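You operate a simulated robot arm through the tools that you are given. There is no shell and no other tool.

You are at the controls of a simulated robot arm. One attempt, no reset.

## Task
Close up the blue cube mould and put the white cover on it.
Fine: both side plates up before both knobs go round to TIGHT; leave the other open mould open.

It is judged by the outcome, as a careful person would: the job done as asked, and still so three seconds after it is handed in. It fails if anything else is knocked over, pushed out of place, dropped, spilled or broken. Lids that push on must go on centred and level and be pressed home; caps that screw on are set level and turned clockwise until they are tight.

## Robot
A 6-joint arm with a fingered hand, fixed in place. Base frame: the origin is at the foot of the arm, x ahead of it, y to its left, z up; the work surface is at about z = 843. Units: mm, rad, N and s.
With the tool pointing down near the work surface it reaches from about 300 to 700 mm from the base axis. Its first joint turns from -2.897 to 2.897 rad. Payload 4 kg.
The tool frame sits at the grasp point between the pads (the TCP): z along the fingers, y along the line on which they close. The tips reach 22 mm beyond it. Largest opening 112 mm; the body of the gripper starts 60 mm behind the TCP. The gripper is a hand of 4 fingers: y runs from the thumb to the fingers, the wrist lies at [0, 0, -218] in the tool frame, and closing takes about 1.5 s.
Orientation is that of the tool frame in the base frame, as [roll, pitch, yaw] about the fixed x, y, z axes, in that order (R = Rz(yaw) Ry(pitch) Rx(roll)). With the fingers straight down and closing along the base's y, the tool's x points along the base's -x, its y along +y and its z along -z.

## Interface
- The arm moves only by the tool send_rows. Its argument "deltas" is a list of rows, each a list of 6 numbers: the shift along the base's x, y, z in m, then the turn, a rotation vector about the base's x, y, z in rad. In form: [[x, y, z, wx, wy, wz], ...]. A call has 1 to 20 rows; each row is the pose to reach, as a shift and turn from the pose commanded when the call began. "jaw" is the finger opening in m, from 0 to 0.112, set as the call begins (left out, the last holds). A row lasts 0.2 s, in which the tool goes at most 50 mm and 0.15 rad; a call with a longer step from one row to the next is refused whole, and so is a gripper value outside its range. A pose out of reach is approached as far as the arm can. The call stops where the force on the tool passes 40 N (or 10 N more than at its start, if that is more) or the arm is blocked; 0.2 s more then pass. The fingers move at their own pace (about 45 mm/s each) and stop on an object; they squeeze with about 27 N. The grip force told is the motor's: it shows also when the fingers shut on nothing. Time passes only in rows, and 0.2 s behind the last, so rows that repeat a pose let the fingers close. It gives the time, the measured TCP pose, the force on the tool (base axes), the opening and the grip force at its end, in the units of the frame above (readings bear some noise), with the torque about the TCP (base axes, N m) and any sound that the robot's microphone picked up.
- Cameras (640 x 400 px; columns grow to the right, rows downward): "scene" is fixed at [396.3, 503.8, 1577.3]; the picture's right is [-0.90, -0.44, 0.00], its down [-0.36, 0.75, -0.55] and it looks along [0.24, -0.50, -0.83] (base axes); focal length 321 px, centre (320, 200). "wrist" rides on the gripper at [69, 4, -83] in the tool frame; the picture's right is [-0.06, 1.00, 0.00], its down [-0.77, -0.05, -0.64] and it looks along [-0.64, -0.04, 0.77] (tool axes); focal length 243 px, centre (320, 200).
- grab_frame(camera): a new picture of that camera. No time passes.
- grasp_type(shape): the hand has 4 fingers and takes this shape, open, in about a second: jaw (thumb against the fingers, like two jaws); tri (thumb and two fingers); tip (a fingertip pinch); poke (one finger out to press); point (the index stretched); flat (the hand flat); cup (the hand cupped); fist (a fist). The gripper value then closes the fingers along that shape, each until it touches; the sizes above hold for jaw. It gives what a move gives, with no picture.
- measure_at(camera, pixels): for up to 12 pixels [column, row] of the newest picture of that camera ("zoom" is the newest enlarged one), the place [x, y, z] in the base frame of the surface seen there, good to about 3 mm, but the place of the scene camera against the robot may be out by one fixed shift of up to 25 mm in any direction. No time passes.
- enlarge(camera, box): a new picture of the part [left, top, right, bottom] of that camera's present view, enlarged. No time passes.
- finish_job(): hands the job in; it is judged then, once.

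Open the gripper and draw the arm clear of the work before you hand the job in, unless the task says otherwise.

The tools are called after "Emit:" by a JSON object that holds its "op" and its "data". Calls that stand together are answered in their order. send_rows: Moves the arm, as the interface text tells. Its arguments: {"type":"object","properties":{"deltas":{"type":"array","items":{"type":"array","items":{"type":"number"}}},"jaw":{"type":"number"}},"required":["deltas"]} The other tools are called the same way: grasp_type (shape) gives the hand a shape; grab_frame (camera) takes a picture; measure_at (camera, pixels) gives the place of the surface under pixels of a picture; enlarge (camera, box) takes an enlarged picture of a part of a camera's view; finish_job () hands the job in.

At the start:

```text
time: 0.0
eef_pos: [398.9, 35.2, 1208.7]
ee_rot: [-3.141, -0.001, 3.141]
contact_force: [-0.3, 0.2, -0.2]
wrist_torque: [0.0, -0.05, 0.01]
opening: 111.8
grasp_force: 0.1
shape: jaw
```

scene: 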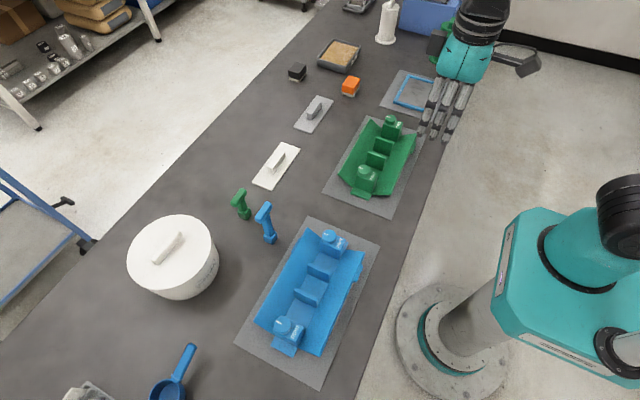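
wrist: 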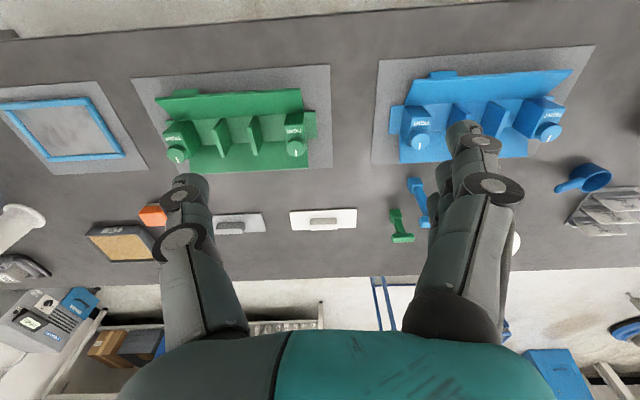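

The blue mould sits around scene pixel (308,290), with both side plates leaning open, and the white cover is probably at (276,165). I'll take enlarged views to see the details.

Emit:
{"op": "enlarge", "data": {"camera": "scene", "box": [230, 210, 390, 390]}}

Emit:
{"op": "enlarge", "data": {"camera": "wrist", "box": [370, 40, 610, 190]}}

Emit:
{"op": "enlarge", "data": {"camera": "scene", "box": [220, 60, 440, 260]}}

```text
2.22 times, centred on (310, 300) of scene
```

zoom: 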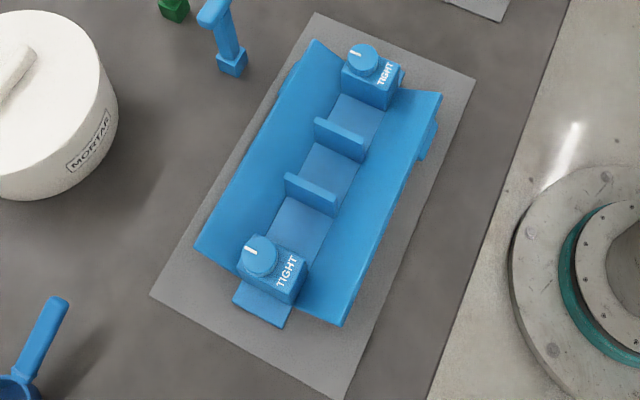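

```text
2.67 times, centred on (490, 115) of wrist
```

zoom: 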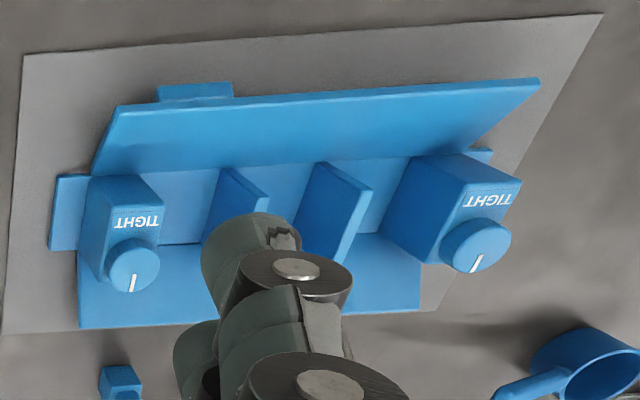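

```text
2.00 times, centred on (330, 160) of scene
```

zoom: 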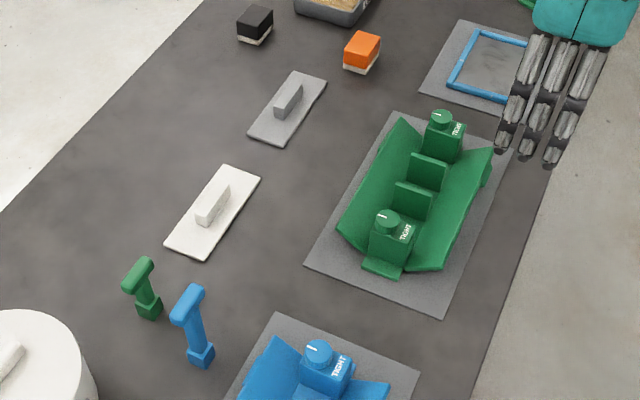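

The mould has two end blocks, each with a knob (pointer at about 45°/away from TIGHT), and two flared plates hinged at the bottom. I'll move the arm above the blue mould for a good wrist view.

Emit:
{"op": "measure_at", "data": {"camera": "wrist", "pixels": [[420, 142], [548, 132], [410, 105], [570, 72], [402, 160], [527, 155], [442, 75], [323, 219], [292, 216], [355, 219], [380, 62], [594, 46]]}}

Emit:
{"op": "measure_at", "data": {"camera": "scene", "pixels": [[333, 236], [287, 326], [312, 231], [363, 250], [255, 322], [320, 354], [276, 160], [290, 144], [265, 186], [316, 217], [380, 243], [305, 295]]}}

Emit:
{"op": "send_rows", "data": {"deltas": [[0.0, 0.04, 0, 0, 0, 0], [0.0, 0.08, 0, 0, 0, 0], [0.0, 0.12, 0, 0, 0, 0], [0.0, 0.16, 0, 0, 0, 0], [-0.03, 0.18, 0, 0, 0, 0], [-0.06, 0.2, 0, 0, 0, 0]]}}

```text
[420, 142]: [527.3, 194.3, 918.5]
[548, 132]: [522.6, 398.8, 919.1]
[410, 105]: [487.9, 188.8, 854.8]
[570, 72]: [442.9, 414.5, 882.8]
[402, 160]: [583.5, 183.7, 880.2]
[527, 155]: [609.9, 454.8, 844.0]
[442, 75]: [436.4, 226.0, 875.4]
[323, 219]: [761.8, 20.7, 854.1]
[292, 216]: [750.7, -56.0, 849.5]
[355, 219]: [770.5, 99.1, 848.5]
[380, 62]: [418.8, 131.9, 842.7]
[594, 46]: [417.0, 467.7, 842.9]
```

```text
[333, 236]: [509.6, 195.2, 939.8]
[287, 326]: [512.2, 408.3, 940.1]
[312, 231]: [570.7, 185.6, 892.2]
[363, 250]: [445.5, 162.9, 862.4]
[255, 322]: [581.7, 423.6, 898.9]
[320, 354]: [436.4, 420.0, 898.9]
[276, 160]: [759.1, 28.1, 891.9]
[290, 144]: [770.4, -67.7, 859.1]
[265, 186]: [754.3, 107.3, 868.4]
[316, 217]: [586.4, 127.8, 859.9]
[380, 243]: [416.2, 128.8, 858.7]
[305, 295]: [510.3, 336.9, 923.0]
```

```text
time: 1.4
eef_pos: [338.6, 236.1, 1209.7]
ee_rot: [3.14, 0.0, 3.141]
contact_force: [0.0, 0.2, -0.1]
wrist_torque: [0.02, 0.02, -0.02]
opening: 112.0
grasp_force: 0.0
shape: jaw
```

Emit:
{"op": "grab_frame", "data": {"camera": "wrist"}}

Emit:
{"op": "grab_frame", "data": {"camera": "scene"}}

```text
taken
```

wrist: 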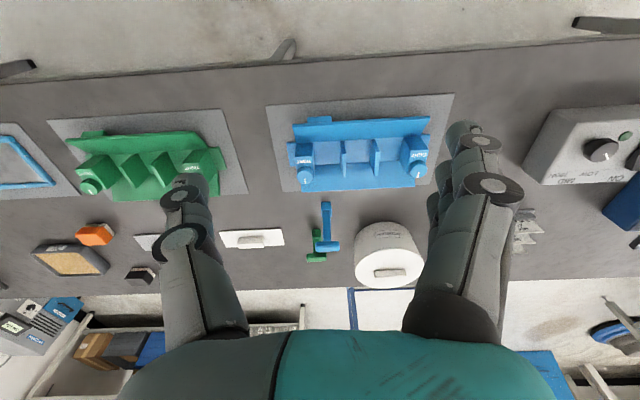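

```text
taken
```

scene: 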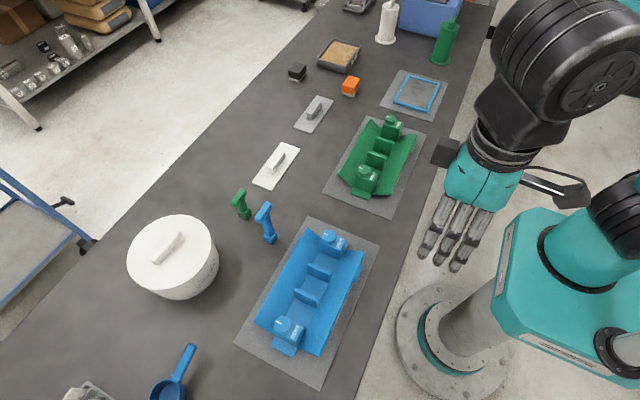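

I'll enlarge the mould in the wrist view and measure its key features.

Emit:
{"op": "enlarge", "data": {"camera": "wrist", "box": [262, 88, 462, 200]}}

```text
3.20 times, centred on (362, 144) of wrist
```

zoom: 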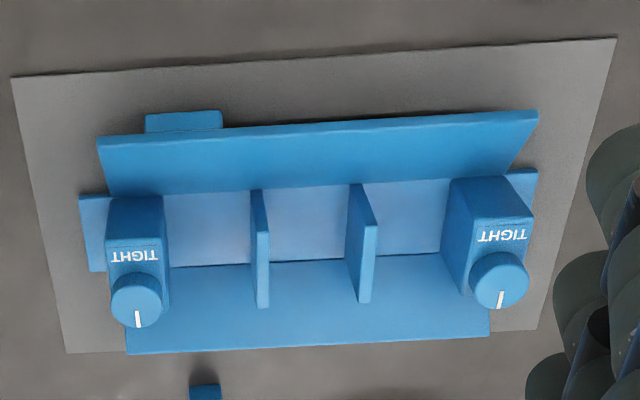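

Emit:
{"op": "enlarge", "data": {"camera": "scene", "box": [265, 310, 325, 362]}}

Emit:
{"op": "measure_at", "data": {"camera": "zoom", "pixels": [[250, 150], [200, 130], [320, 260], [180, 300], [320, 340], [400, 200], [100, 200]]}}

Emit:
{"op": "enlarge", "data": {"camera": "scene", "box": [310, 222, 370, 274]}}

Emit:
{"op": "enlarge", "data": {"camera": "wrist", "box": [282, 130, 322, 200]}}

Emit:
{"op": "enlarge", "data": {"camera": "wrist", "box": [390, 130, 440, 200]}}

```text
7.69 times, centred on (295, 336) of scene
```

zoom: 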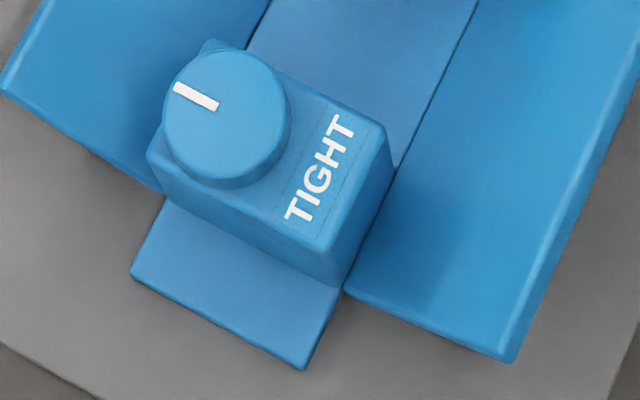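

```text
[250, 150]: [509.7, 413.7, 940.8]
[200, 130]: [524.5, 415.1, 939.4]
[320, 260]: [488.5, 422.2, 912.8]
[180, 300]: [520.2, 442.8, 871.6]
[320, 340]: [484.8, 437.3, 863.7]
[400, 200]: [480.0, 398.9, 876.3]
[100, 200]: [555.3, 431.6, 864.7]
```

```text
7.69 times, centred on (340, 248) of scene
```

zoom: 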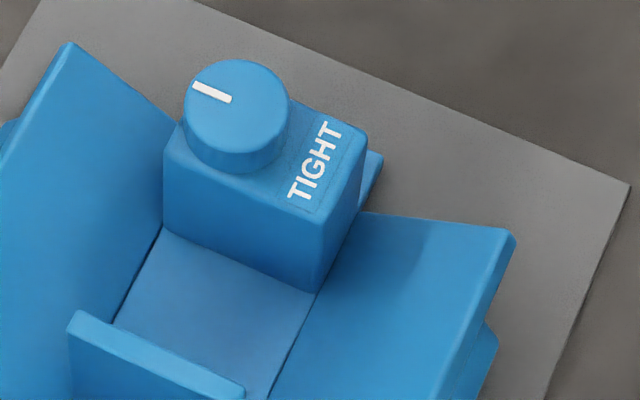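

```text
5.71 times, centred on (302, 165) of wrist
```

zoom: 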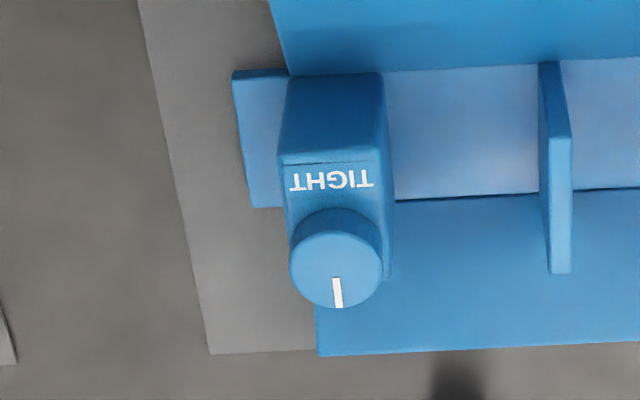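

```text
5.71 times, centred on (415, 165) of wrist
```

zoom: 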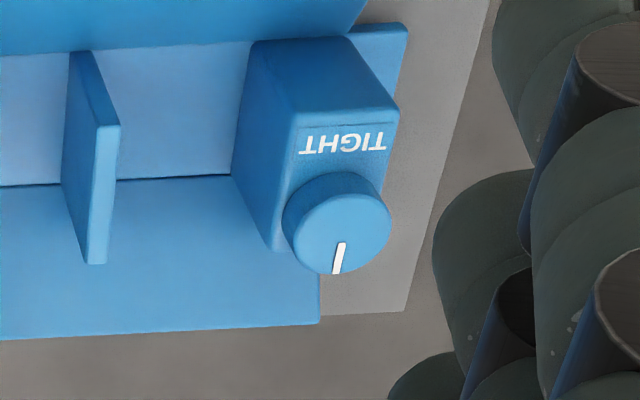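

I'll move closer and more centred over the mould to take accurate measurements.

Emit:
{"op": "send_rows", "data": {"deltas": [[0.0, 0.03, -0.03, 0, 0, 0], [0.0, 0.06, -0.06, 0, 0, 0], [-0.01, 0.06, -0.09, 0, 0, 0], [-0.02, 0.06, -0.1, 0, 0, 0], [-0.02, 0.06, -0.1, 0, 0, 0]]}}

Emit:
{"op": "enlarge", "data": {"camera": "wrist", "box": [210, 50, 450, 200]}}

```text
time: 2.6
eef_pos: [318.7, 295.6, 1108.3]
ee_rot: [-3.141, 0.0, 3.141]
contact_force: [-0.3, -0.1, 0.3]
wrist_torque: [0.03, 0.01, -0.02]
opening: 111.9
grasp_force: 0.2
shape: jaw
```

```text
2.67 times, centred on (330, 125) of wrist
```

zoom: 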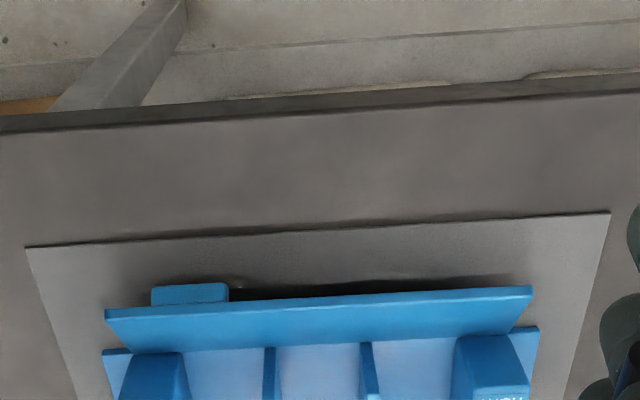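

Emit:
{"op": "enlarge", "data": {"camera": "wrist", "box": [230, 145, 430, 270]}}

```text
3.20 times, centred on (330, 208) of wrist
```

zoom: 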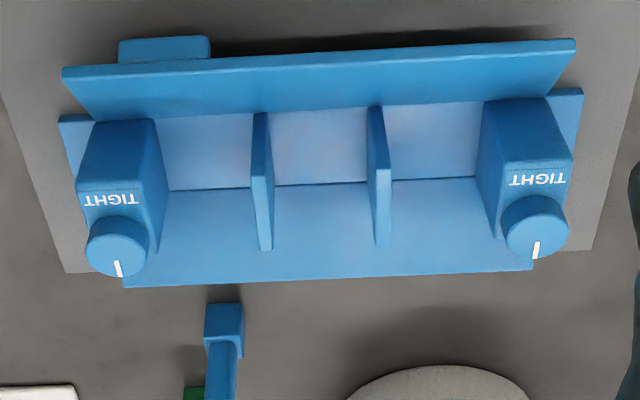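

Emit:
{"op": "measure_at", "data": {"camera": "zoom", "pixels": [[66, 76], [572, 48], [98, 116], [540, 95], [127, 284], [530, 266], [170, 186], [475, 174], [165, 43], [125, 60], [205, 56], [320, 62]]}}

Emit:
{"op": "measure_at", "data": {"camera": "zoom", "pixels": [[117, 255], [536, 235], [95, 125], [152, 122], [80, 190], [160, 185], [508, 165], [570, 165], [265, 175], [382, 170], [318, 145], [265, 245]]}}

Emit:
{"op": "measure_at", "data": {"camera": "zoom", "pixels": [[88, 255], [147, 255], [117, 274], [507, 237], [567, 237], [536, 256], [255, 116], [380, 110], [64, 120], [578, 92], [320, 200], [320, 265]]}}

```text
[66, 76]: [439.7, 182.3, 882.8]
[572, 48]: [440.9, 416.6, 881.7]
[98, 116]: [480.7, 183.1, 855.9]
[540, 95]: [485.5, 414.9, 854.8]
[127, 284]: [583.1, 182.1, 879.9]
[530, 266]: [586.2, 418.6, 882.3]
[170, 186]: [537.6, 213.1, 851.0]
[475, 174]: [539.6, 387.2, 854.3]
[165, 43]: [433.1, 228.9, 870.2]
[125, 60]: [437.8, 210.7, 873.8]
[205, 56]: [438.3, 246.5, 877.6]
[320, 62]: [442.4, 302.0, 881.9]
```

```text
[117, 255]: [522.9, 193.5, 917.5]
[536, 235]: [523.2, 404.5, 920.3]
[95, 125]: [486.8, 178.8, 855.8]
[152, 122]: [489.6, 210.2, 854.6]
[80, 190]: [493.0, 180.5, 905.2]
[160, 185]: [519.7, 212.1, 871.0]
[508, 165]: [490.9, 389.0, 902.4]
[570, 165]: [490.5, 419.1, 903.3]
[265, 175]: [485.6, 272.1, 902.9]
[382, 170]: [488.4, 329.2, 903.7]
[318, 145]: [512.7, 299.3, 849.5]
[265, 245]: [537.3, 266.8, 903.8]
```

```text
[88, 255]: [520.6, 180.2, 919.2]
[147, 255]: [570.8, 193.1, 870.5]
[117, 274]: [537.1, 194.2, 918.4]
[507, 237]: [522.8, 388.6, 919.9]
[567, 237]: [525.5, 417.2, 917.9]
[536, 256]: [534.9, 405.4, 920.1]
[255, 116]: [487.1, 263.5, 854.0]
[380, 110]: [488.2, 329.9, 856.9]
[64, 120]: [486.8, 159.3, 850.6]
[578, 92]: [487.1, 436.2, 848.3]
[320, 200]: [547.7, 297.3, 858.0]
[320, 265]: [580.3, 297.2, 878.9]
```

The mould geometry is clear: blocks and partitions top at z≈904, knobs at about (523,194) and (523,404), and plates hinged near x≈486 and x≈539. Next I'll check the obstacles beyond the far plate (tampers and pot) and the white cover.

Emit:
{"op": "grab_frame", "data": {"camera": "wrist"}}

Emit:
{"op": "grab_frame", "data": {"camera": "scene"}}

Emit:
{"op": "measure_at", "data": {"camera": "scene", "pixels": [[270, 241], [263, 206], [246, 217], [240, 192], [216, 250], [190, 297], [219, 270], [172, 230], [160, 250], [299, 145], [254, 184], [270, 189]]}}

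Emit:
{"op": "enlarge", "data": {"camera": "scene", "box": [240, 130, 320, 200]}}

```text
taken
```

wrist: 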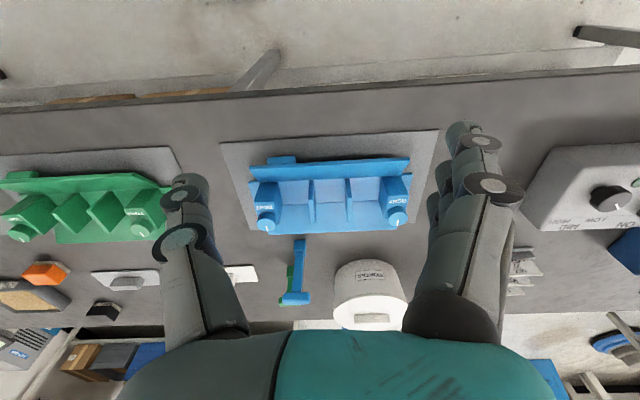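

```text
taken
```

scene: 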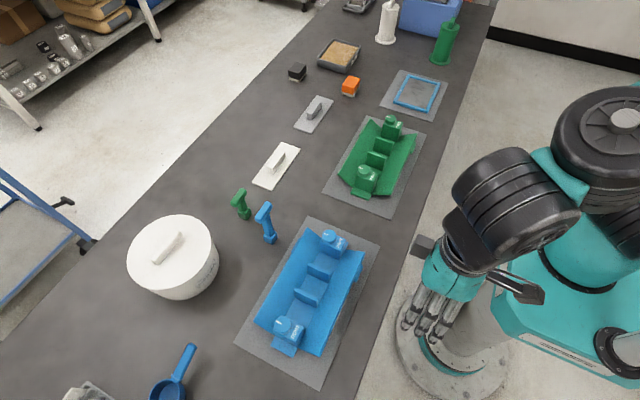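

```text
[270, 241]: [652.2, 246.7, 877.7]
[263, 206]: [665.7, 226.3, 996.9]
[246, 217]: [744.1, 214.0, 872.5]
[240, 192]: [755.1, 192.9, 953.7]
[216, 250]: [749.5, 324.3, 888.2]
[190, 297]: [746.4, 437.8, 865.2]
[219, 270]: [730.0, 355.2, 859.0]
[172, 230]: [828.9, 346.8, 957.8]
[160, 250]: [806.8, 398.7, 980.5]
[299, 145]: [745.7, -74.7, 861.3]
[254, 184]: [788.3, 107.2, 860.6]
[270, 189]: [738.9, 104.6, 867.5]
```

```text
5.71 times, centred on (280, 165) of scene
```

zoom: 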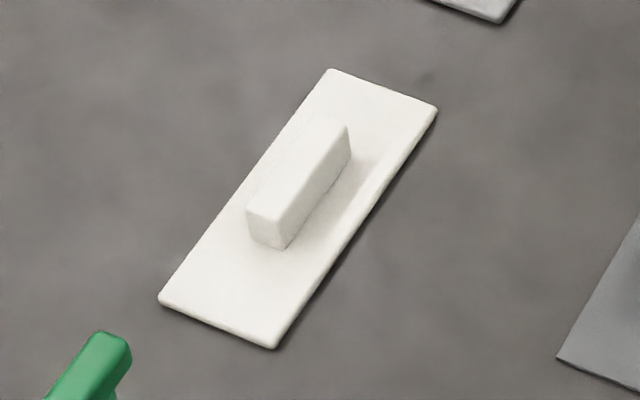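

Emit:
{"op": "measure_at", "data": {"camera": "zoom", "pixels": [[332, 74], [432, 110], [274, 344], [164, 299], [250, 208], [280, 216], [345, 130], [320, 118], [298, 165], [282, 246], [348, 157], [252, 240]]}}

```text
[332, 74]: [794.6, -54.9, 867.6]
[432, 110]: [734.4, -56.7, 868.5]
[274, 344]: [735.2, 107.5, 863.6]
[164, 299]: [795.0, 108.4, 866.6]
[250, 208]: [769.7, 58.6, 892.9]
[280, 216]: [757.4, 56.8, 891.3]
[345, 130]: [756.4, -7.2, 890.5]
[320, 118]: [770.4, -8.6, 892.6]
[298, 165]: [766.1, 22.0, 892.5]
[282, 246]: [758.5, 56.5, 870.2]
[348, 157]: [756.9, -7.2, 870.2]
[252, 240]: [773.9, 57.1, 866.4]
```

I'll check the hand's own geometry via pixels on the fingers, to know where the fingers are relative to the TCP.

Emit:
{"op": "measure_at", "data": {"camera": "wrist", "pixels": [[190, 180], [180, 195], [180, 240], [462, 127], [480, 142], [490, 185], [440, 175], [435, 205], [505, 215], [455, 160], [210, 215], [205, 180]]}}

Emit:
{"op": "enlarge", "data": {"camera": "wrist", "box": [400, 100, 560, 240]}}

Emit:
{"op": "enlarge", "data": {"camera": "scene", "box": [390, 230, 490, 350]}}

```text
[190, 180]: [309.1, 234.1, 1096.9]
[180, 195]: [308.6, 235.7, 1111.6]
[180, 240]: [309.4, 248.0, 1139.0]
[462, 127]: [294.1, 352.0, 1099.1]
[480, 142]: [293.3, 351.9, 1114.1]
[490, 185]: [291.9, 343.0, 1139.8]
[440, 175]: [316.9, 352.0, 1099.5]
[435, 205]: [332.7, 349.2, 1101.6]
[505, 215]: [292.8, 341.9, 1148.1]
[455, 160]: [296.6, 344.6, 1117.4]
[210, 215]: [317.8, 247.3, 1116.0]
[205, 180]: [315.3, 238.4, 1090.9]
```

```text
2.86 times, centred on (480, 170) of wrist
```

zoom: 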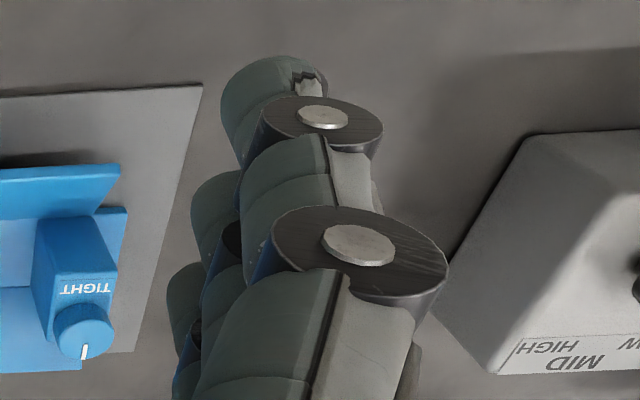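

```text
3.33 times, centred on (440, 290) of scene
```

zoom: 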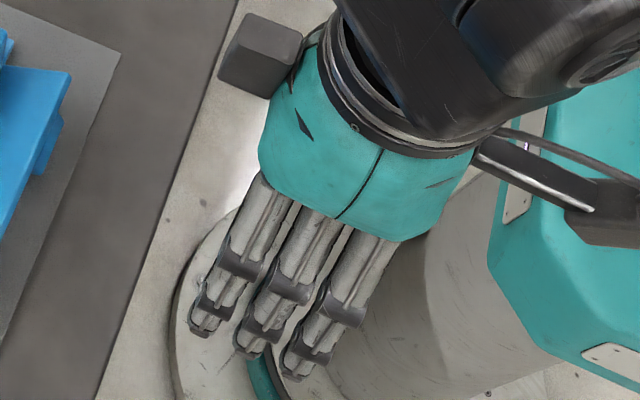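

Now I'll close the hand and turn it -90° about z (so the fingers' row lies along y), moving up-front of the near plate at safe height.

Emit:
{"op": "send_rows", "data": {"deltas": [[0.01, 0.0, 0, 0, 0, -0.14], [0.02, 0, 0, 0, 0, -0.28], [0.03, 0, 0, 0, 0, -0.42], [0.04, 0, 0, 0, 0, -0.56], [0.05, 0, 0, 0, 0, -0.7], [0.06, 0, 0, 0, 0, -0.84], [0.07, 0, 0, 0, 0, -0.98], [0.08, 0, 0, 0, 0, -1.12], [0.08, 0, 0, 0, 0, -1.26], [0.08, 0, 0, 0, 0, -1.4], [0.08, 0, 0, 0, 0, -1.5], [0.08, 0, 0, 0, 0, -1.5708], [0.08, 0, 0, 0, 0, -1.5708]], "jaw": 0}}

Emit:
{"op": "grab_frame", "data": {"camera": "wrist"}}

Emit:
{"op": "grab_frame", "data": {"camera": "scene"}}

```text
time: 5.4
eef_pos: [397.7, 294.4, 1109.2]
ee_rot: [3.14, 0.001, 1.57]
contact_force: [-0.3, -0.6, 0.1]
wrist_torque: [0.0, 0.03, -0.01]
opening: 0.0
grasp_force: 26.6
shape: jaw
```

```text
taken
```

wrist: 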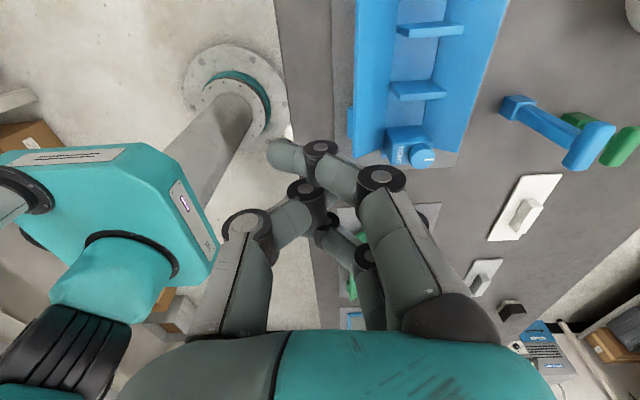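

```text
taken
```

scene: 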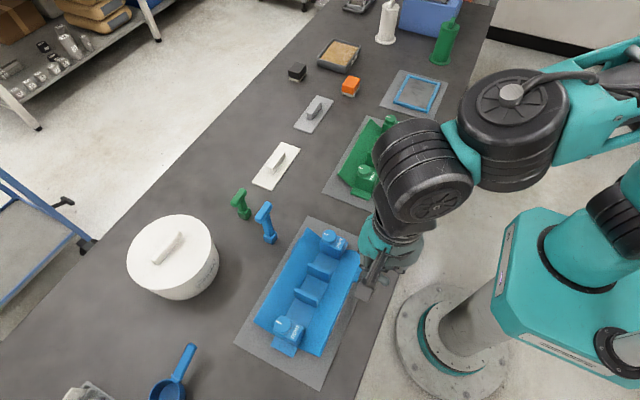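

With jaw 0 the fingers curl past one another, which is a poor pushing shape. I'll try the flat hand as a paddle and look at it.

Emit:
{"op": "grasp_type", "data": {"shape": "flat"}}

Emit:
{"op": "grab_frame", "data": {"camera": "wrist"}}

Emit:
{"op": "enlarge", "data": {"camera": "scene", "box": [320, 180, 480, 320]}}

```text
time: 6.3
eef_pos: [399.0, 296.1, 1108.5]
ee_rot: [3.142, 0.001, 1.571]
contact_force: [-0.4, -0.4, -0.4]
wrist_torque: [0.01, 0.03, 0.0]
opening: 105.9
grasp_force: 0.1
shape: flat
```

```text
taken
```

wrist: 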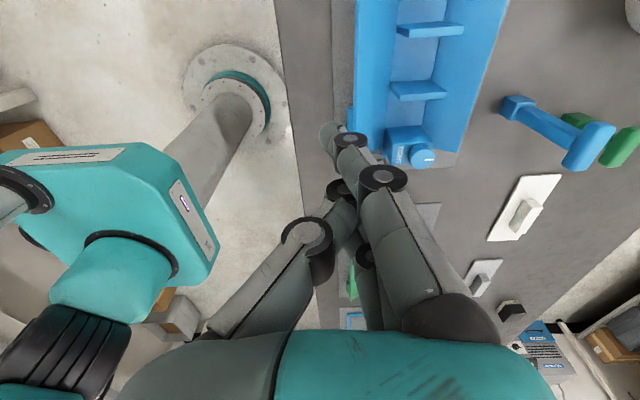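

```text
2.86 times, centred on (400, 250) of scene
```

zoom: 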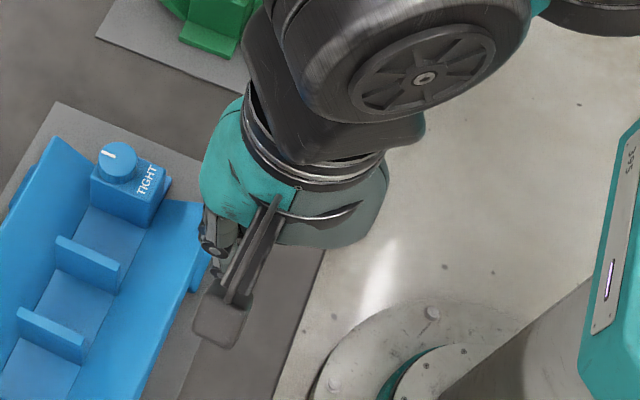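

Emit:
{"op": "measure_at", "data": {"camera": "wrist", "pixels": [[328, 130], [350, 139], [383, 178], [340, 188], [305, 235], [322, 140], [420, 240], [375, 150], [400, 210]]}}

Emit:
{"op": "enlarge", "data": {"camera": "wrist", "box": [260, 90, 460, 260]}}

```text
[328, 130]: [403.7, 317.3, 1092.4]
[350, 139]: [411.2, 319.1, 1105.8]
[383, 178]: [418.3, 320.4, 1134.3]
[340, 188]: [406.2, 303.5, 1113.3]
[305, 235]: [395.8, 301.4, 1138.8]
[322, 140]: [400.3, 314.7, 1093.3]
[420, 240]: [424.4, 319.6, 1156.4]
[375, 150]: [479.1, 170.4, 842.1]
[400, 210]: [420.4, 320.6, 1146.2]
```

```text
2.35 times, centred on (360, 175) of wrist
```

zoom: 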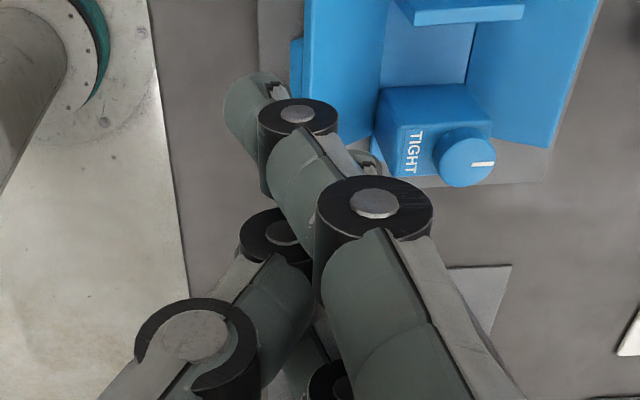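

In the flat shape the finger backs form a paddle about x_TCP+5…+15 near the tips. I'll lower it in front of the near plate (tips at z≈866) at mid-length.

Emit:
{"op": "send_rows", "data": {"deltas": [[0, 0.004, -0.045, 0, 0, 0], [0, 0.004, -0.09, 0, 0, 0], [0, 0.004, -0.135, 0, 0, 0], [0, 0.004, -0.18, 0, 0, 0], [0, 0.004, -0.205, 0, 0, 0], [0, 0.004, -0.22, 0, 0, 0], [0, 0.004, -0.22, 0, 0, 0]]}}

Emit:
{"op": "grab_frame", "data": {"camera": "wrist"}}

Emit:
{"op": "enlarge", "data": {"camera": "scene", "box": [230, 210, 390, 390]}}

```text
time: 7.9
eef_pos: [398.1, 298.5, 888.0]
ee_rot: [-3.141, 0.0, 1.571]
contact_force: [-0.1, 0.7, 0.3]
wrist_torque: [-0.03, 0.0, 0.01]
opening: 106.2
grasp_force: 0.1
shape: flat
```

```text
taken
```

wrist: 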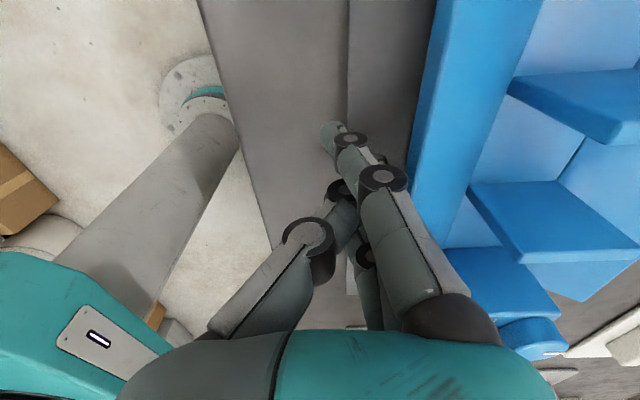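

```text
2.22 times, centred on (310, 300) of scene
```

zoom: 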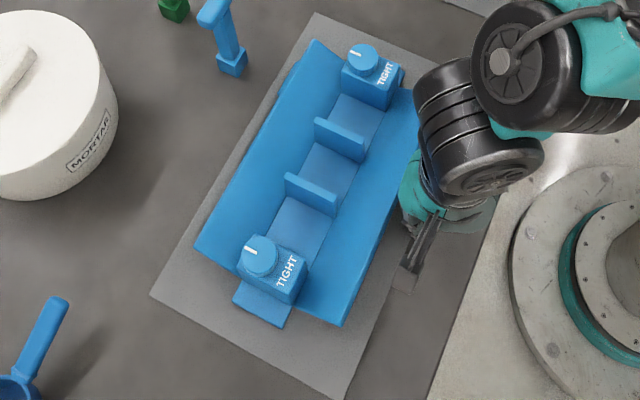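

Clear so far. Push +x in small steps to start lifting the plate, watching force.

Emit:
{"op": "send_rows", "data": {"deltas": [[0.008, 0, 0, 0, 0, 0], [0.016, 0, 0, 0, 0, 0], [0.024, 0, 0, 0, 0, 0], [0.032, 0, 0, 0, 0, 0], [0.038, 0, 0, 0, 0, 0], [0.044, 0, 0, 0, 0, 0], [0.044, 0, 0, 0, 0, 0]]}}

Emit:
{"op": "grab_frame", "data": {"camera": "wrist"}}

Emit:
{"op": "enlarge", "data": {"camera": "scene", "box": [230, 210, 390, 390]}}

```text
time: 9.5
eef_pos: [444.1, 299.7, 888.1]
ee_rot: [-3.141, -0.001, 1.571]
contact_force: [-0.2, -0.1, 0.4]
wrist_torque: [0.02, -0.02, -0.01]
opening: 105.9
grasp_force: 0.0
shape: flat
```

```text
taken
```

wrist: 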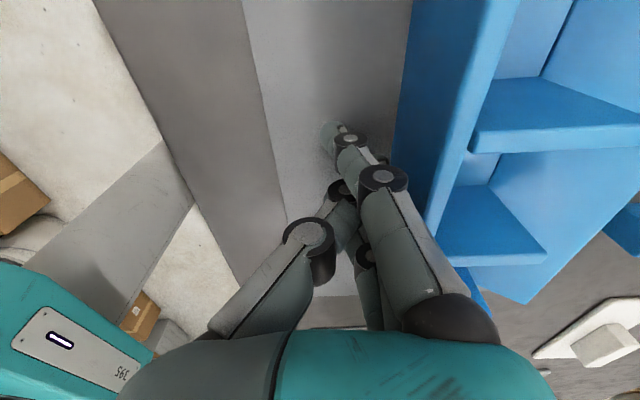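

```text
2.22 times, centred on (310, 300) of scene
```

zoom: 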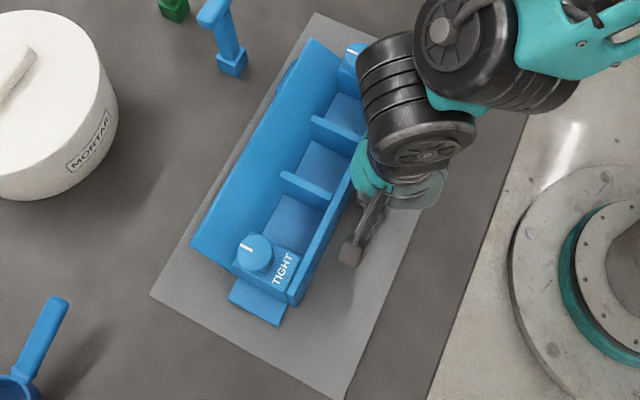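

The plate has lifted a lot, and the mould seems shifted by a few mm. I'll measure it.

Emit:
{"op": "measure_at", "data": {"camera": "wrist", "pixels": [[400, 130], [415, 50], [500, 60], [430, 180], [470, 140], [500, 150], [480, 110], [545, 250], [455, 270], [445, 60]]}}

Emit:
{"op": "measure_at", "data": {"camera": "zoom", "pixels": [[256, 250], [290, 302], [300, 255], [194, 245], [345, 170], [258, 312], [310, 180], [335, 165], [280, 320], [230, 300]]}}

```text
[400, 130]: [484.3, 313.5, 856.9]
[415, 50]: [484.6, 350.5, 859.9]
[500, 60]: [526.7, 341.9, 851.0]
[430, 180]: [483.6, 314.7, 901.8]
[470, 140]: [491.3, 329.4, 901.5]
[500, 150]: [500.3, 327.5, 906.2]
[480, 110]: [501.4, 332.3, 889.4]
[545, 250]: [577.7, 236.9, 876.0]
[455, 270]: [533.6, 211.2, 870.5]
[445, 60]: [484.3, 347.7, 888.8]
```

```text
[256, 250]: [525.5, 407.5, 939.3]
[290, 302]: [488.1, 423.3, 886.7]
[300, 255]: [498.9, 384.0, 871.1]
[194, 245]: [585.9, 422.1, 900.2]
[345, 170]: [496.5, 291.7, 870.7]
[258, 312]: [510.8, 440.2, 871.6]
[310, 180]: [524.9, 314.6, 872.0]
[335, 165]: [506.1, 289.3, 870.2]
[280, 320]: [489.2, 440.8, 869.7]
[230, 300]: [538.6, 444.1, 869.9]
```

The near plate now stands vertical (outer face x≈484) and the hand is no longer touching it. I'll back away, rise, and check it stays up.

Emit:
{"op": "send_rows", "data": {"deltas": [[-0.02, 0, 0, 0, 0, 0], [-0.03, 0, 0.03, 0, 0, 0], [-0.03, 0, 0.07, 0, 0, 0], [-0.03, 0, 0.11, 0, 0, 0], [-0.03, 0, 0.15, 0, 0, 0], [-0.03, 0, 0.15, 0, 0, 0]]}}

Emit:
{"op": "grab_frame", "data": {"camera": "wrist"}}

Emit:
{"op": "enlarge", "data": {"camera": "scene", "box": [230, 210, 390, 390]}}

```text
time: 10.9
eef_pos: [413.2, 300.2, 1039.0]
ee_rot: [-3.142, -0.001, 1.57]
contact_force: [-0.3, -0.5, 0.0]
wrist_torque: [-0.02, 0.02, -0.02]
opening: 106.1
grasp_force: 0.1
shape: flat
```

```text
taken
```

wrist: 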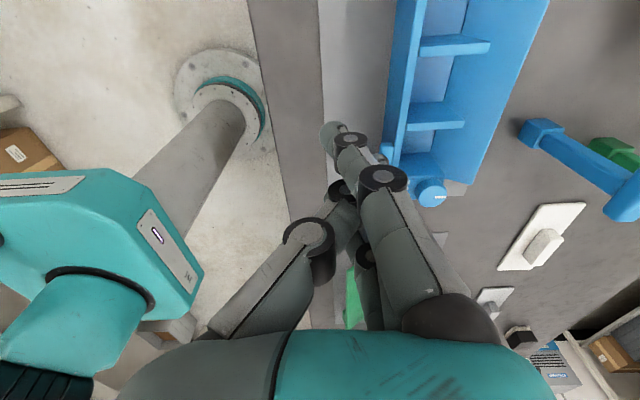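

```text
2.22 times, centred on (310, 300) of scene
```

zoom: 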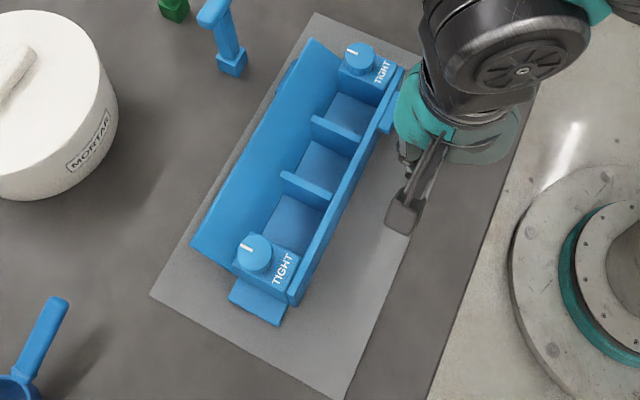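

Near plate stays up. For the far plate I'll raise the hand, turn it +180° (which also tests the joint range for knob turning), and move above x≈645, y≈360, clear of the tamper.

Emit:
{"op": "send_rows", "data": {"deltas": [[0, 0, 0.04, 0, 0, 0.14], [0, 0, 0.08, 0, 0, 0.28], [0.02, 0.01, 0.1, 0, 0, 0.42], [0.04, 0.02, 0.1, 0, 0, 0.56], [0.06, 0.03, 0.1, 0, 0, 0.7], [0.08, 0.04, 0.1, 0, 0, 0.84], [0.1, 0.05, 0.1, 0, 0, 0.98], [0.12, 0.06, 0.1, 0, 0, 1.12], [0.14, 0.06, 0.1, 0, 0, 1.26], [0.16, 0.06, 0.1, 0, 0, 1.4], [0.18, 0.06, 0.1, 0, 0, 1.54], [0.2, 0.06, 0.1, 0, 0, 1.68], [0.21, 0.06, 0.1, 0, 0, 1.82], [0.22, 0.06, 0.1, 0, 0, 1.96], [0.23, 0.06, 0.1, 0, 0, 2.1], [0.23, 0.06, 0.1, 0, 0, 2.24], [0.23, 0.06, 0.1, 0, 0, 2.38], [0.23, 0.06, 0.1, 0, 0, 2.52], [0.23, 0.06, 0.1, 0, 0, 2.66], [0.23, 0.06, 0.1, 0, 0, 2.8]]}}

Emit:
{"op": "send_rows", "data": {"deltas": [[0, 0, 0, 0, 0, 0.14], [0, 0, 0, 0, 0, 0.28], [0, 0, 0, 0, 0, 0.3416], [0, 0, 0, 0, 0, 0.3416]]}}

Emit:
{"op": "grab_frame", "data": {"camera": "wrist"}}

Emit:
{"op": "grab_frame", "data": {"camera": "scene"}}

```text
time: 15.1
eef_pos: [575.9, 323.1, 1113.7]
ee_rot: [3.141, 0.001, -1.923]
contact_force: [0.2, 0.9, -0.2]
wrist_torque: [-0.05, -0.03, -0.01]
opening: 106.0
grasp_force: 0.0
shape: flat
out of reach, approached as far as the arm can: row 9, 10, 11, 12, 13, 14, 15, 16, 17, 18, 19, 20
```

```text
time: 16.1
eef_pos: [575.2, 320.5, 1111.8]
ee_rot: [3.141, 0.002, -1.57]
contact_force: [-0.9, -0.1, -0.3]
wrist_torque: [0.0, -0.01, 0.0]
opening: 105.9
grasp_force: 0.0
shape: flat
```

```text
taken
```

wrist: 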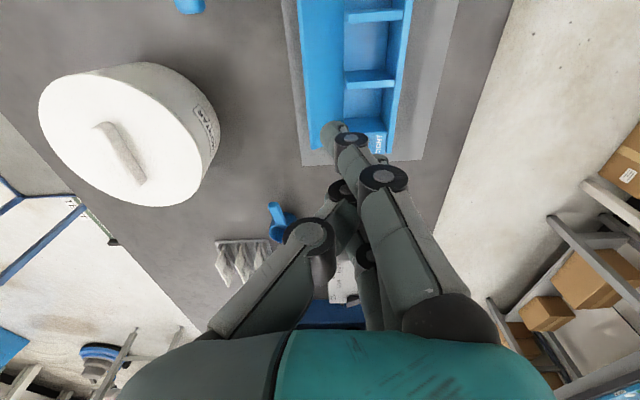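

```text
taken
```

scene: 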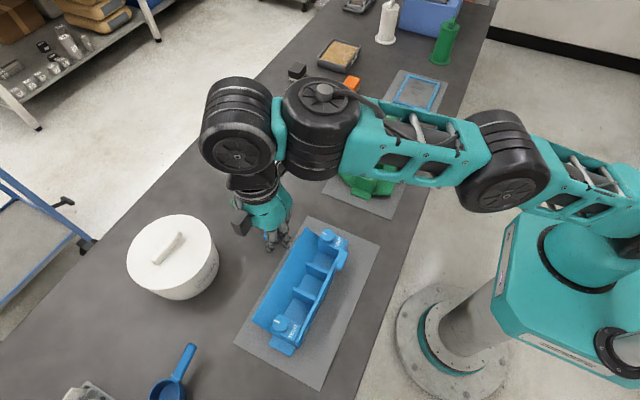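

The arm's reach is short here at this height, so I'll tilt the fingers outward by 0.3 rad. The target above the far plate's outside is (622, 315); I'll go there at z≈1000 first.

Emit:
{"op": "send_rows", "data": {"deltas": [[0.0, -0.005, -0.01, 0, -0.1, 0], [0.01, -0.005, -0.02, 0, -0.2, 0], [0.02, -0.005, -0.04, 0, -0.3, 0], [0.04, -0.005, -0.07, 0, -0.3, 0], [0.047, -0.005, -0.1, 0, -0.3, 0], [0.047, -0.005, -0.11, 0, -0.3, 0], [0.047, -0.005, -0.11, 0, -0.3, 0]]}}

Emit:
{"op": "grab_frame", "data": {"camera": "wrist"}}

Emit:
{"op": "grab_frame", "data": {"camera": "scene"}}

```text
time: 17.7
eef_pos: [621.5, 317.1, 1003.0]
ee_rot: [-2.841, 0.002, -1.571]
contact_force: [0.7, 0.8, -0.1]
wrist_torque: [0.04, 0.01, -0.01]
opening: 105.9
grasp_force: 0.0
shape: flat
```

```text
taken
```

wrist: 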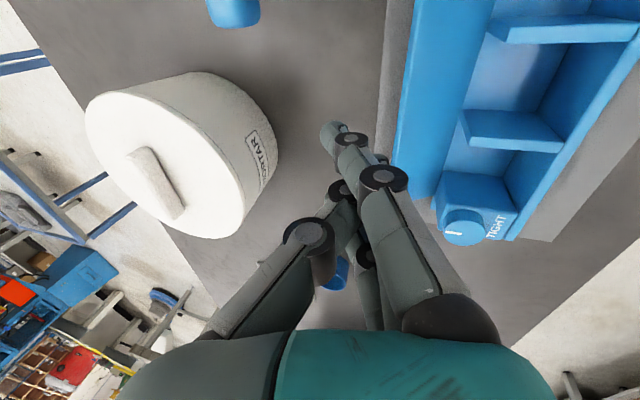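

```text
taken
```

scene: 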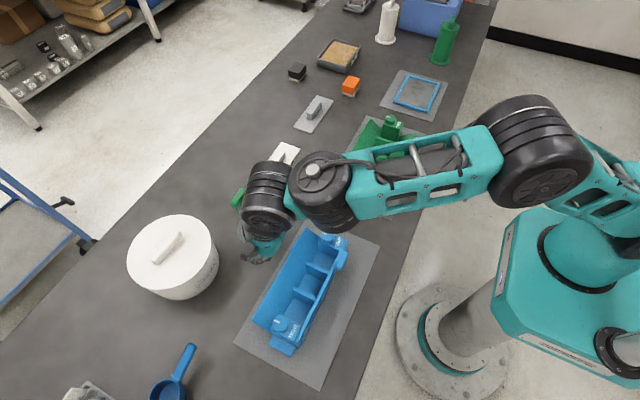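

Good view. I'll measure the tamper, far plate edge and pot in this view before descending.

Emit:
{"op": "measure_at", "data": {"camera": "wrist", "pixels": [[232, 20], [215, 5], [395, 100], [405, 20], [430, 100], [270, 170], [467, 225], [340, 270], [595, 110], [500, 140]]}}

```text
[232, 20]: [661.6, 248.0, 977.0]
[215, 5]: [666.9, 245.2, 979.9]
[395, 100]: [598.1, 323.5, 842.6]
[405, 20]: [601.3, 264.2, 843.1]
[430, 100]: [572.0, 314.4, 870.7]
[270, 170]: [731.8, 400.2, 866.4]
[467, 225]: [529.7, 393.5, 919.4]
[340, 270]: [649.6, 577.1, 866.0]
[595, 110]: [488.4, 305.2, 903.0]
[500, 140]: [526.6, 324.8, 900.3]
```

Tamper head (≈(664,247), top 978) stays about 35+ mm from the hand. Descending to TCP z≈888.

Emit:
{"op": "send_rows", "data": {"deltas": [[0.0, 0, -0.04, 0, 0, 0], [0.0, 0, -0.075, 0, 0, 0], [0.0, 0, -0.1, 0, 0, 0], [0, 0, -0.115, 0, 0, 0], [0, 0, -0.115, 0, 0, 0]]}}

Emit:
{"op": "grab_frame", "data": {"camera": "wrist"}}

Emit:
{"op": "enlarge", "data": {"camera": "scene", "box": [210, 190, 390, 390]}}

```text
time: 18.9
eef_pos: [621.6, 315.8, 886.2]
ee_rot: [-2.845, -0.001, -1.57]
contact_force: [7.4, 0.1, 5.5]
wrist_torque: [-0.03, 0.03, -0.03]
opening: 105.8
grasp_force: 0.1
shape: flat
```

```text
taken
```

wrist: 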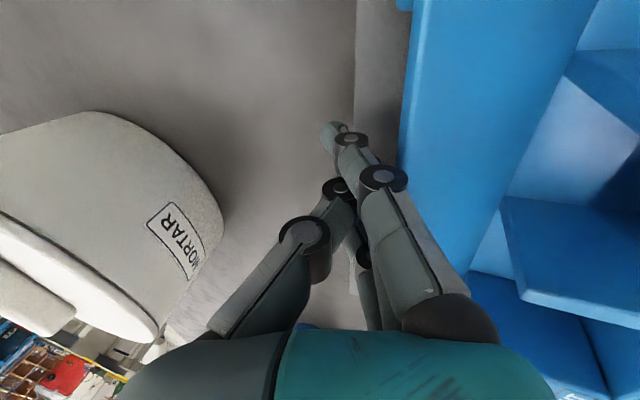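

```text
2.00 times, centred on (300, 290) of scene
```

zoom: 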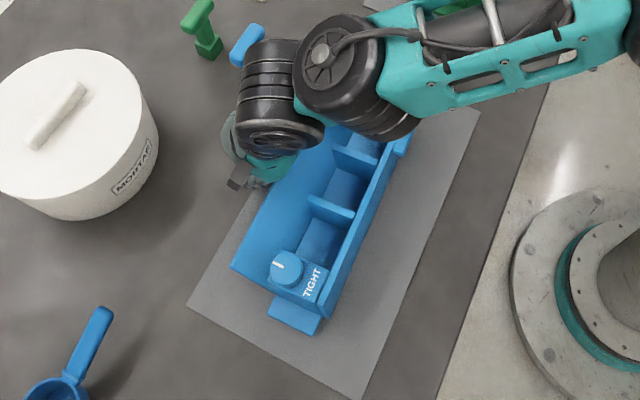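

Reading shows light contact (7 N) of the finger backs on the plate's edge. I'll push slowly toward -x in small steps.

Emit:
{"op": "send_rows", "data": {"deltas": [[-0.004, 0, 0, 0, 0, 0], [-0.008, 0, 0, 0, 0, 0], [-0.012, 0, 0, 0, 0, 0], [-0.012, 0, 0, 0, 0, 0]]}}

Emit:
{"op": "enlarge", "data": {"camera": "scene", "box": [210, 190, 390, 390]}}

```text
time: 19.9
eef_pos: [608.6, 316.0, 885.5]
ee_rot: [-2.845, -0.002, -1.569]
contact_force: [1.2, 0.0, -0.4]
wrist_torque: [0.0, 0.0, 0.01]
opening: 105.8
grasp_force: 0.1
shape: flat
```

```text
2.00 times, centred on (300, 290) of scene
```

zoom: 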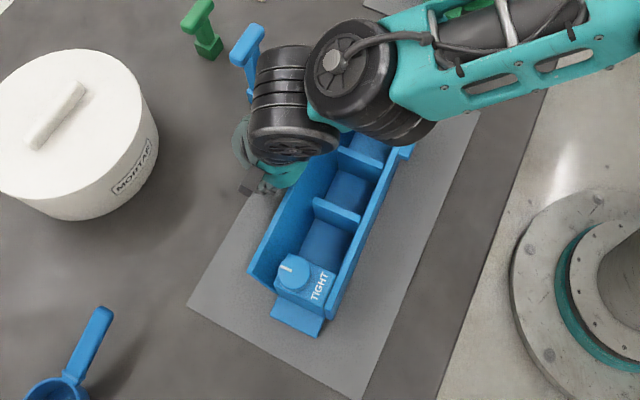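

The plate is swinging up with little force and the mould slid back a few mm toward its original place. Continue.

Emit:
{"op": "send_rows", "data": {"deltas": [[-0.004, 0, 0, 0, 0, 0], [-0.008, 0, 0, 0, 0, 0], [-0.012, 0, 0, 0, 0, 0], [-0.016, 0, 0, 0, 0, 0], [-0.016, 0, 0, 0, 0, 0]]}}

Emit:
{"op": "enlarge", "data": {"camera": "scene", "box": [210, 190, 390, 390]}}

Emit:
{"op": "grab_frame", "data": {"camera": "wrist"}}

```text
time: 21.1
eef_pos: [592.9, 316.4, 887.8]
ee_rot: [-2.84, 0.001, -1.57]
contact_force: [-0.4, 0.0, -1.0]
wrist_torque: [0.03, 0.03, 0.02]
opening: 105.8
grasp_force: 0.0
shape: flat
```

```text
2.00 times, centred on (300, 290) of scene
```

zoom: 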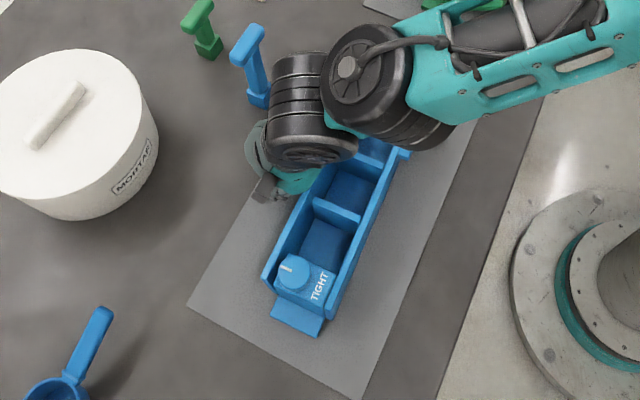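

```text
taken
```

wrist: 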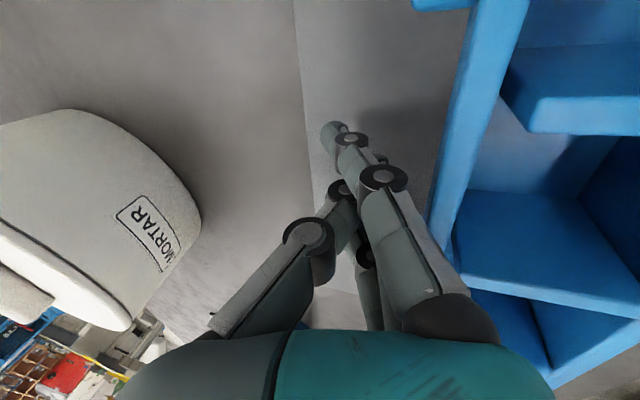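

Emit:
{"op": "measure_at", "data": {"camera": "wrist", "pixels": [[440, 180], [445, 240], [465, 60], [510, 20], [480, 150], [455, 110], [500, 70], [463, 210]]}}

Emit:
{"op": "measure_at", "data": {"camera": "zoom", "pixels": [[294, 268], [300, 330], [266, 277], [300, 215], [333, 312], [340, 165], [275, 288]]}}

```text
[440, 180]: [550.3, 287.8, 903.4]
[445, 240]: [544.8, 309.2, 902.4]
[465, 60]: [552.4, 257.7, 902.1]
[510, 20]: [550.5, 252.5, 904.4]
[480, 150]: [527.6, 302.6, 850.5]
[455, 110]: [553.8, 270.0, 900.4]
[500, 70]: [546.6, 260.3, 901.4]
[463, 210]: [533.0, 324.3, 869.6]
```

```text
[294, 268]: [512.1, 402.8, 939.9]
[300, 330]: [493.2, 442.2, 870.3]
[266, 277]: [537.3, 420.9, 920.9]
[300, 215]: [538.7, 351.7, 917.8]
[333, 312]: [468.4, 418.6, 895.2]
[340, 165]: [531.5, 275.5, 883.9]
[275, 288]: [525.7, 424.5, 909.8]
```

The far plate leans still ~12 mm outward at top (x≈550 vs base ≈533). Push on in 3 mm steps.

Emit:
{"op": "send_rows", "data": {"deltas": [[-0.003, 0, 0, 0, 0, 0], [-0.006, 0, 0, 0, 0, 0], [-0.009, 0, 0, 0, 0, 0], [-0.009, 0, 0, 0, 0, 0]]}}

Emit:
{"op": "enlarge", "data": {"camera": "scene", "box": [230, 210, 390, 390]}}

Emit:
{"op": "grab_frame", "data": {"camera": "wrist"}}

```text
time: 22.1
eef_pos: [585.6, 316.3, 887.6]
ee_rot: [-2.839, -0.001, -1.573]
contact_force: [4.8, -0.5, 2.3]
wrist_torque: [0.04, 0.12, 0.05]
opening: 106.1
grasp_force: 0.1
shape: flat
```

```text
2.22 times, centred on (310, 300) of scene
```

zoom: 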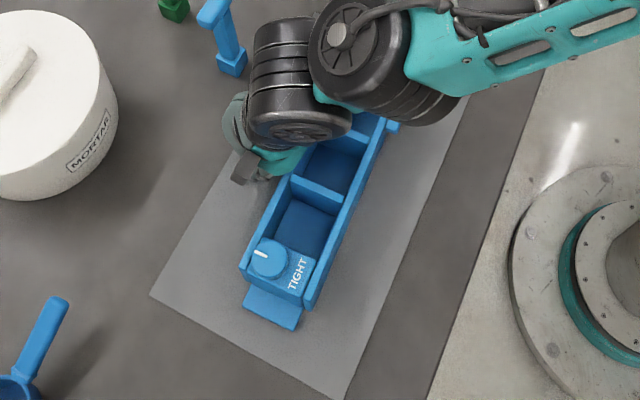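

```text
taken
```

wrist: 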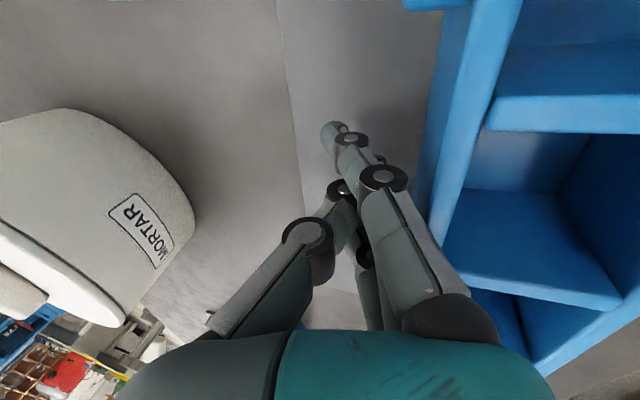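

Emit:
{"op": "measure_at", "data": {"camera": "wrist", "pixels": [[435, 200], [450, 200], [490, 20], [515, 20], [425, 130], [470, 50], [510, 200], [500, 110], [560, 130], [630, 90]]}}

Emit:
{"op": "measure_at", "data": {"camera": "zoom", "pixels": [[272, 255], [241, 270], [247, 277], [305, 305], [312, 290], [290, 180], [246, 300], [295, 328], [340, 205], [390, 128]]}}

```text
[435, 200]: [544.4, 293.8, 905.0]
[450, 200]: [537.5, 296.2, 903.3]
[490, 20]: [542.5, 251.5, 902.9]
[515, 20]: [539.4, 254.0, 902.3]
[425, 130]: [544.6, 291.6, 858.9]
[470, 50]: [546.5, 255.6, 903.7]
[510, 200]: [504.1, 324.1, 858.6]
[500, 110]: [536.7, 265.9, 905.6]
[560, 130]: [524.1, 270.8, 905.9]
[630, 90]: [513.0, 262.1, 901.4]
```

```text
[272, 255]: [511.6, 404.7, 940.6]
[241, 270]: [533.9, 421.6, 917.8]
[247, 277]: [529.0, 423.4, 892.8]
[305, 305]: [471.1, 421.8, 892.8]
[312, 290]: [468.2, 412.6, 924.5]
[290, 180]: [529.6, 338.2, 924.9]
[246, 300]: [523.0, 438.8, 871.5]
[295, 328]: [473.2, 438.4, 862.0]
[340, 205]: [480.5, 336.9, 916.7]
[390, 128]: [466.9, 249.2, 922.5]
```

Far plate is now vertical (outer face x≈544.5 both at z 905 and 859). I'll back off in +x and then rise, then check.

Emit:
{"op": "send_rows", "data": {"deltas": [[0.008, 0, 0, 0, 0, 0], [0.02, 0, 0.0, 0, 0, 0], [0.03, 0, 0.01, 0, 0, 0], [0.03, 0, 0.05, 0, 0, 0], [0.03, 0, 0.09, 0, 0, 0], [0.02, 0, 0.13, 0, 0, 0], [-0.01, 0, 0.17, 0, 0, 0], [-0.05, 0, 0.2, 0, 0, 0], [-0.09, 0, 0.2, 0, 0, 0], [-0.09, 0, 0.2, 0, 0, 0]]}}

Emit:
{"op": "grab_frame", "data": {"camera": "wrist"}}

Emit:
{"op": "grab_frame", "data": {"camera": "scene"}}

```text
time: 24.3
eef_pos: [495.2, 314.5, 1088.3]
ee_rot: [-2.842, 0.002, -1.571]
contact_force: [0.3, -0.6, 0.0]
wrist_torque: [0.03, -0.02, -0.01]
opening: 105.8
grasp_force: 0.1
shape: flat
```

```text
taken
```

wrist: 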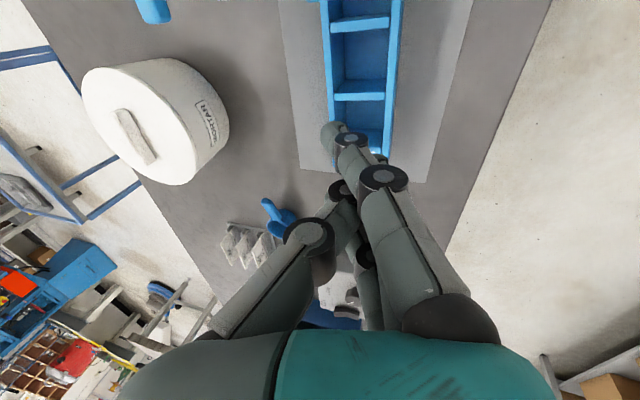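

```text
taken
```

scene: 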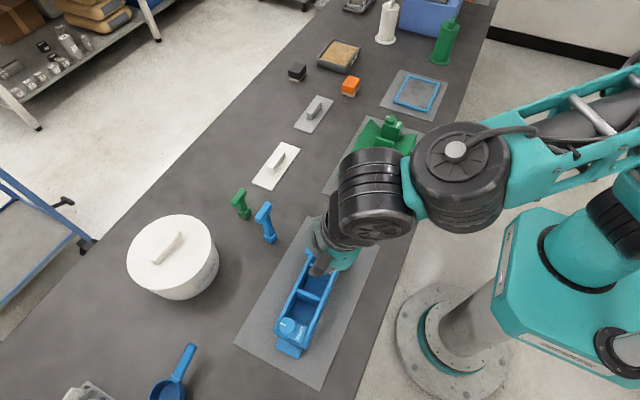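

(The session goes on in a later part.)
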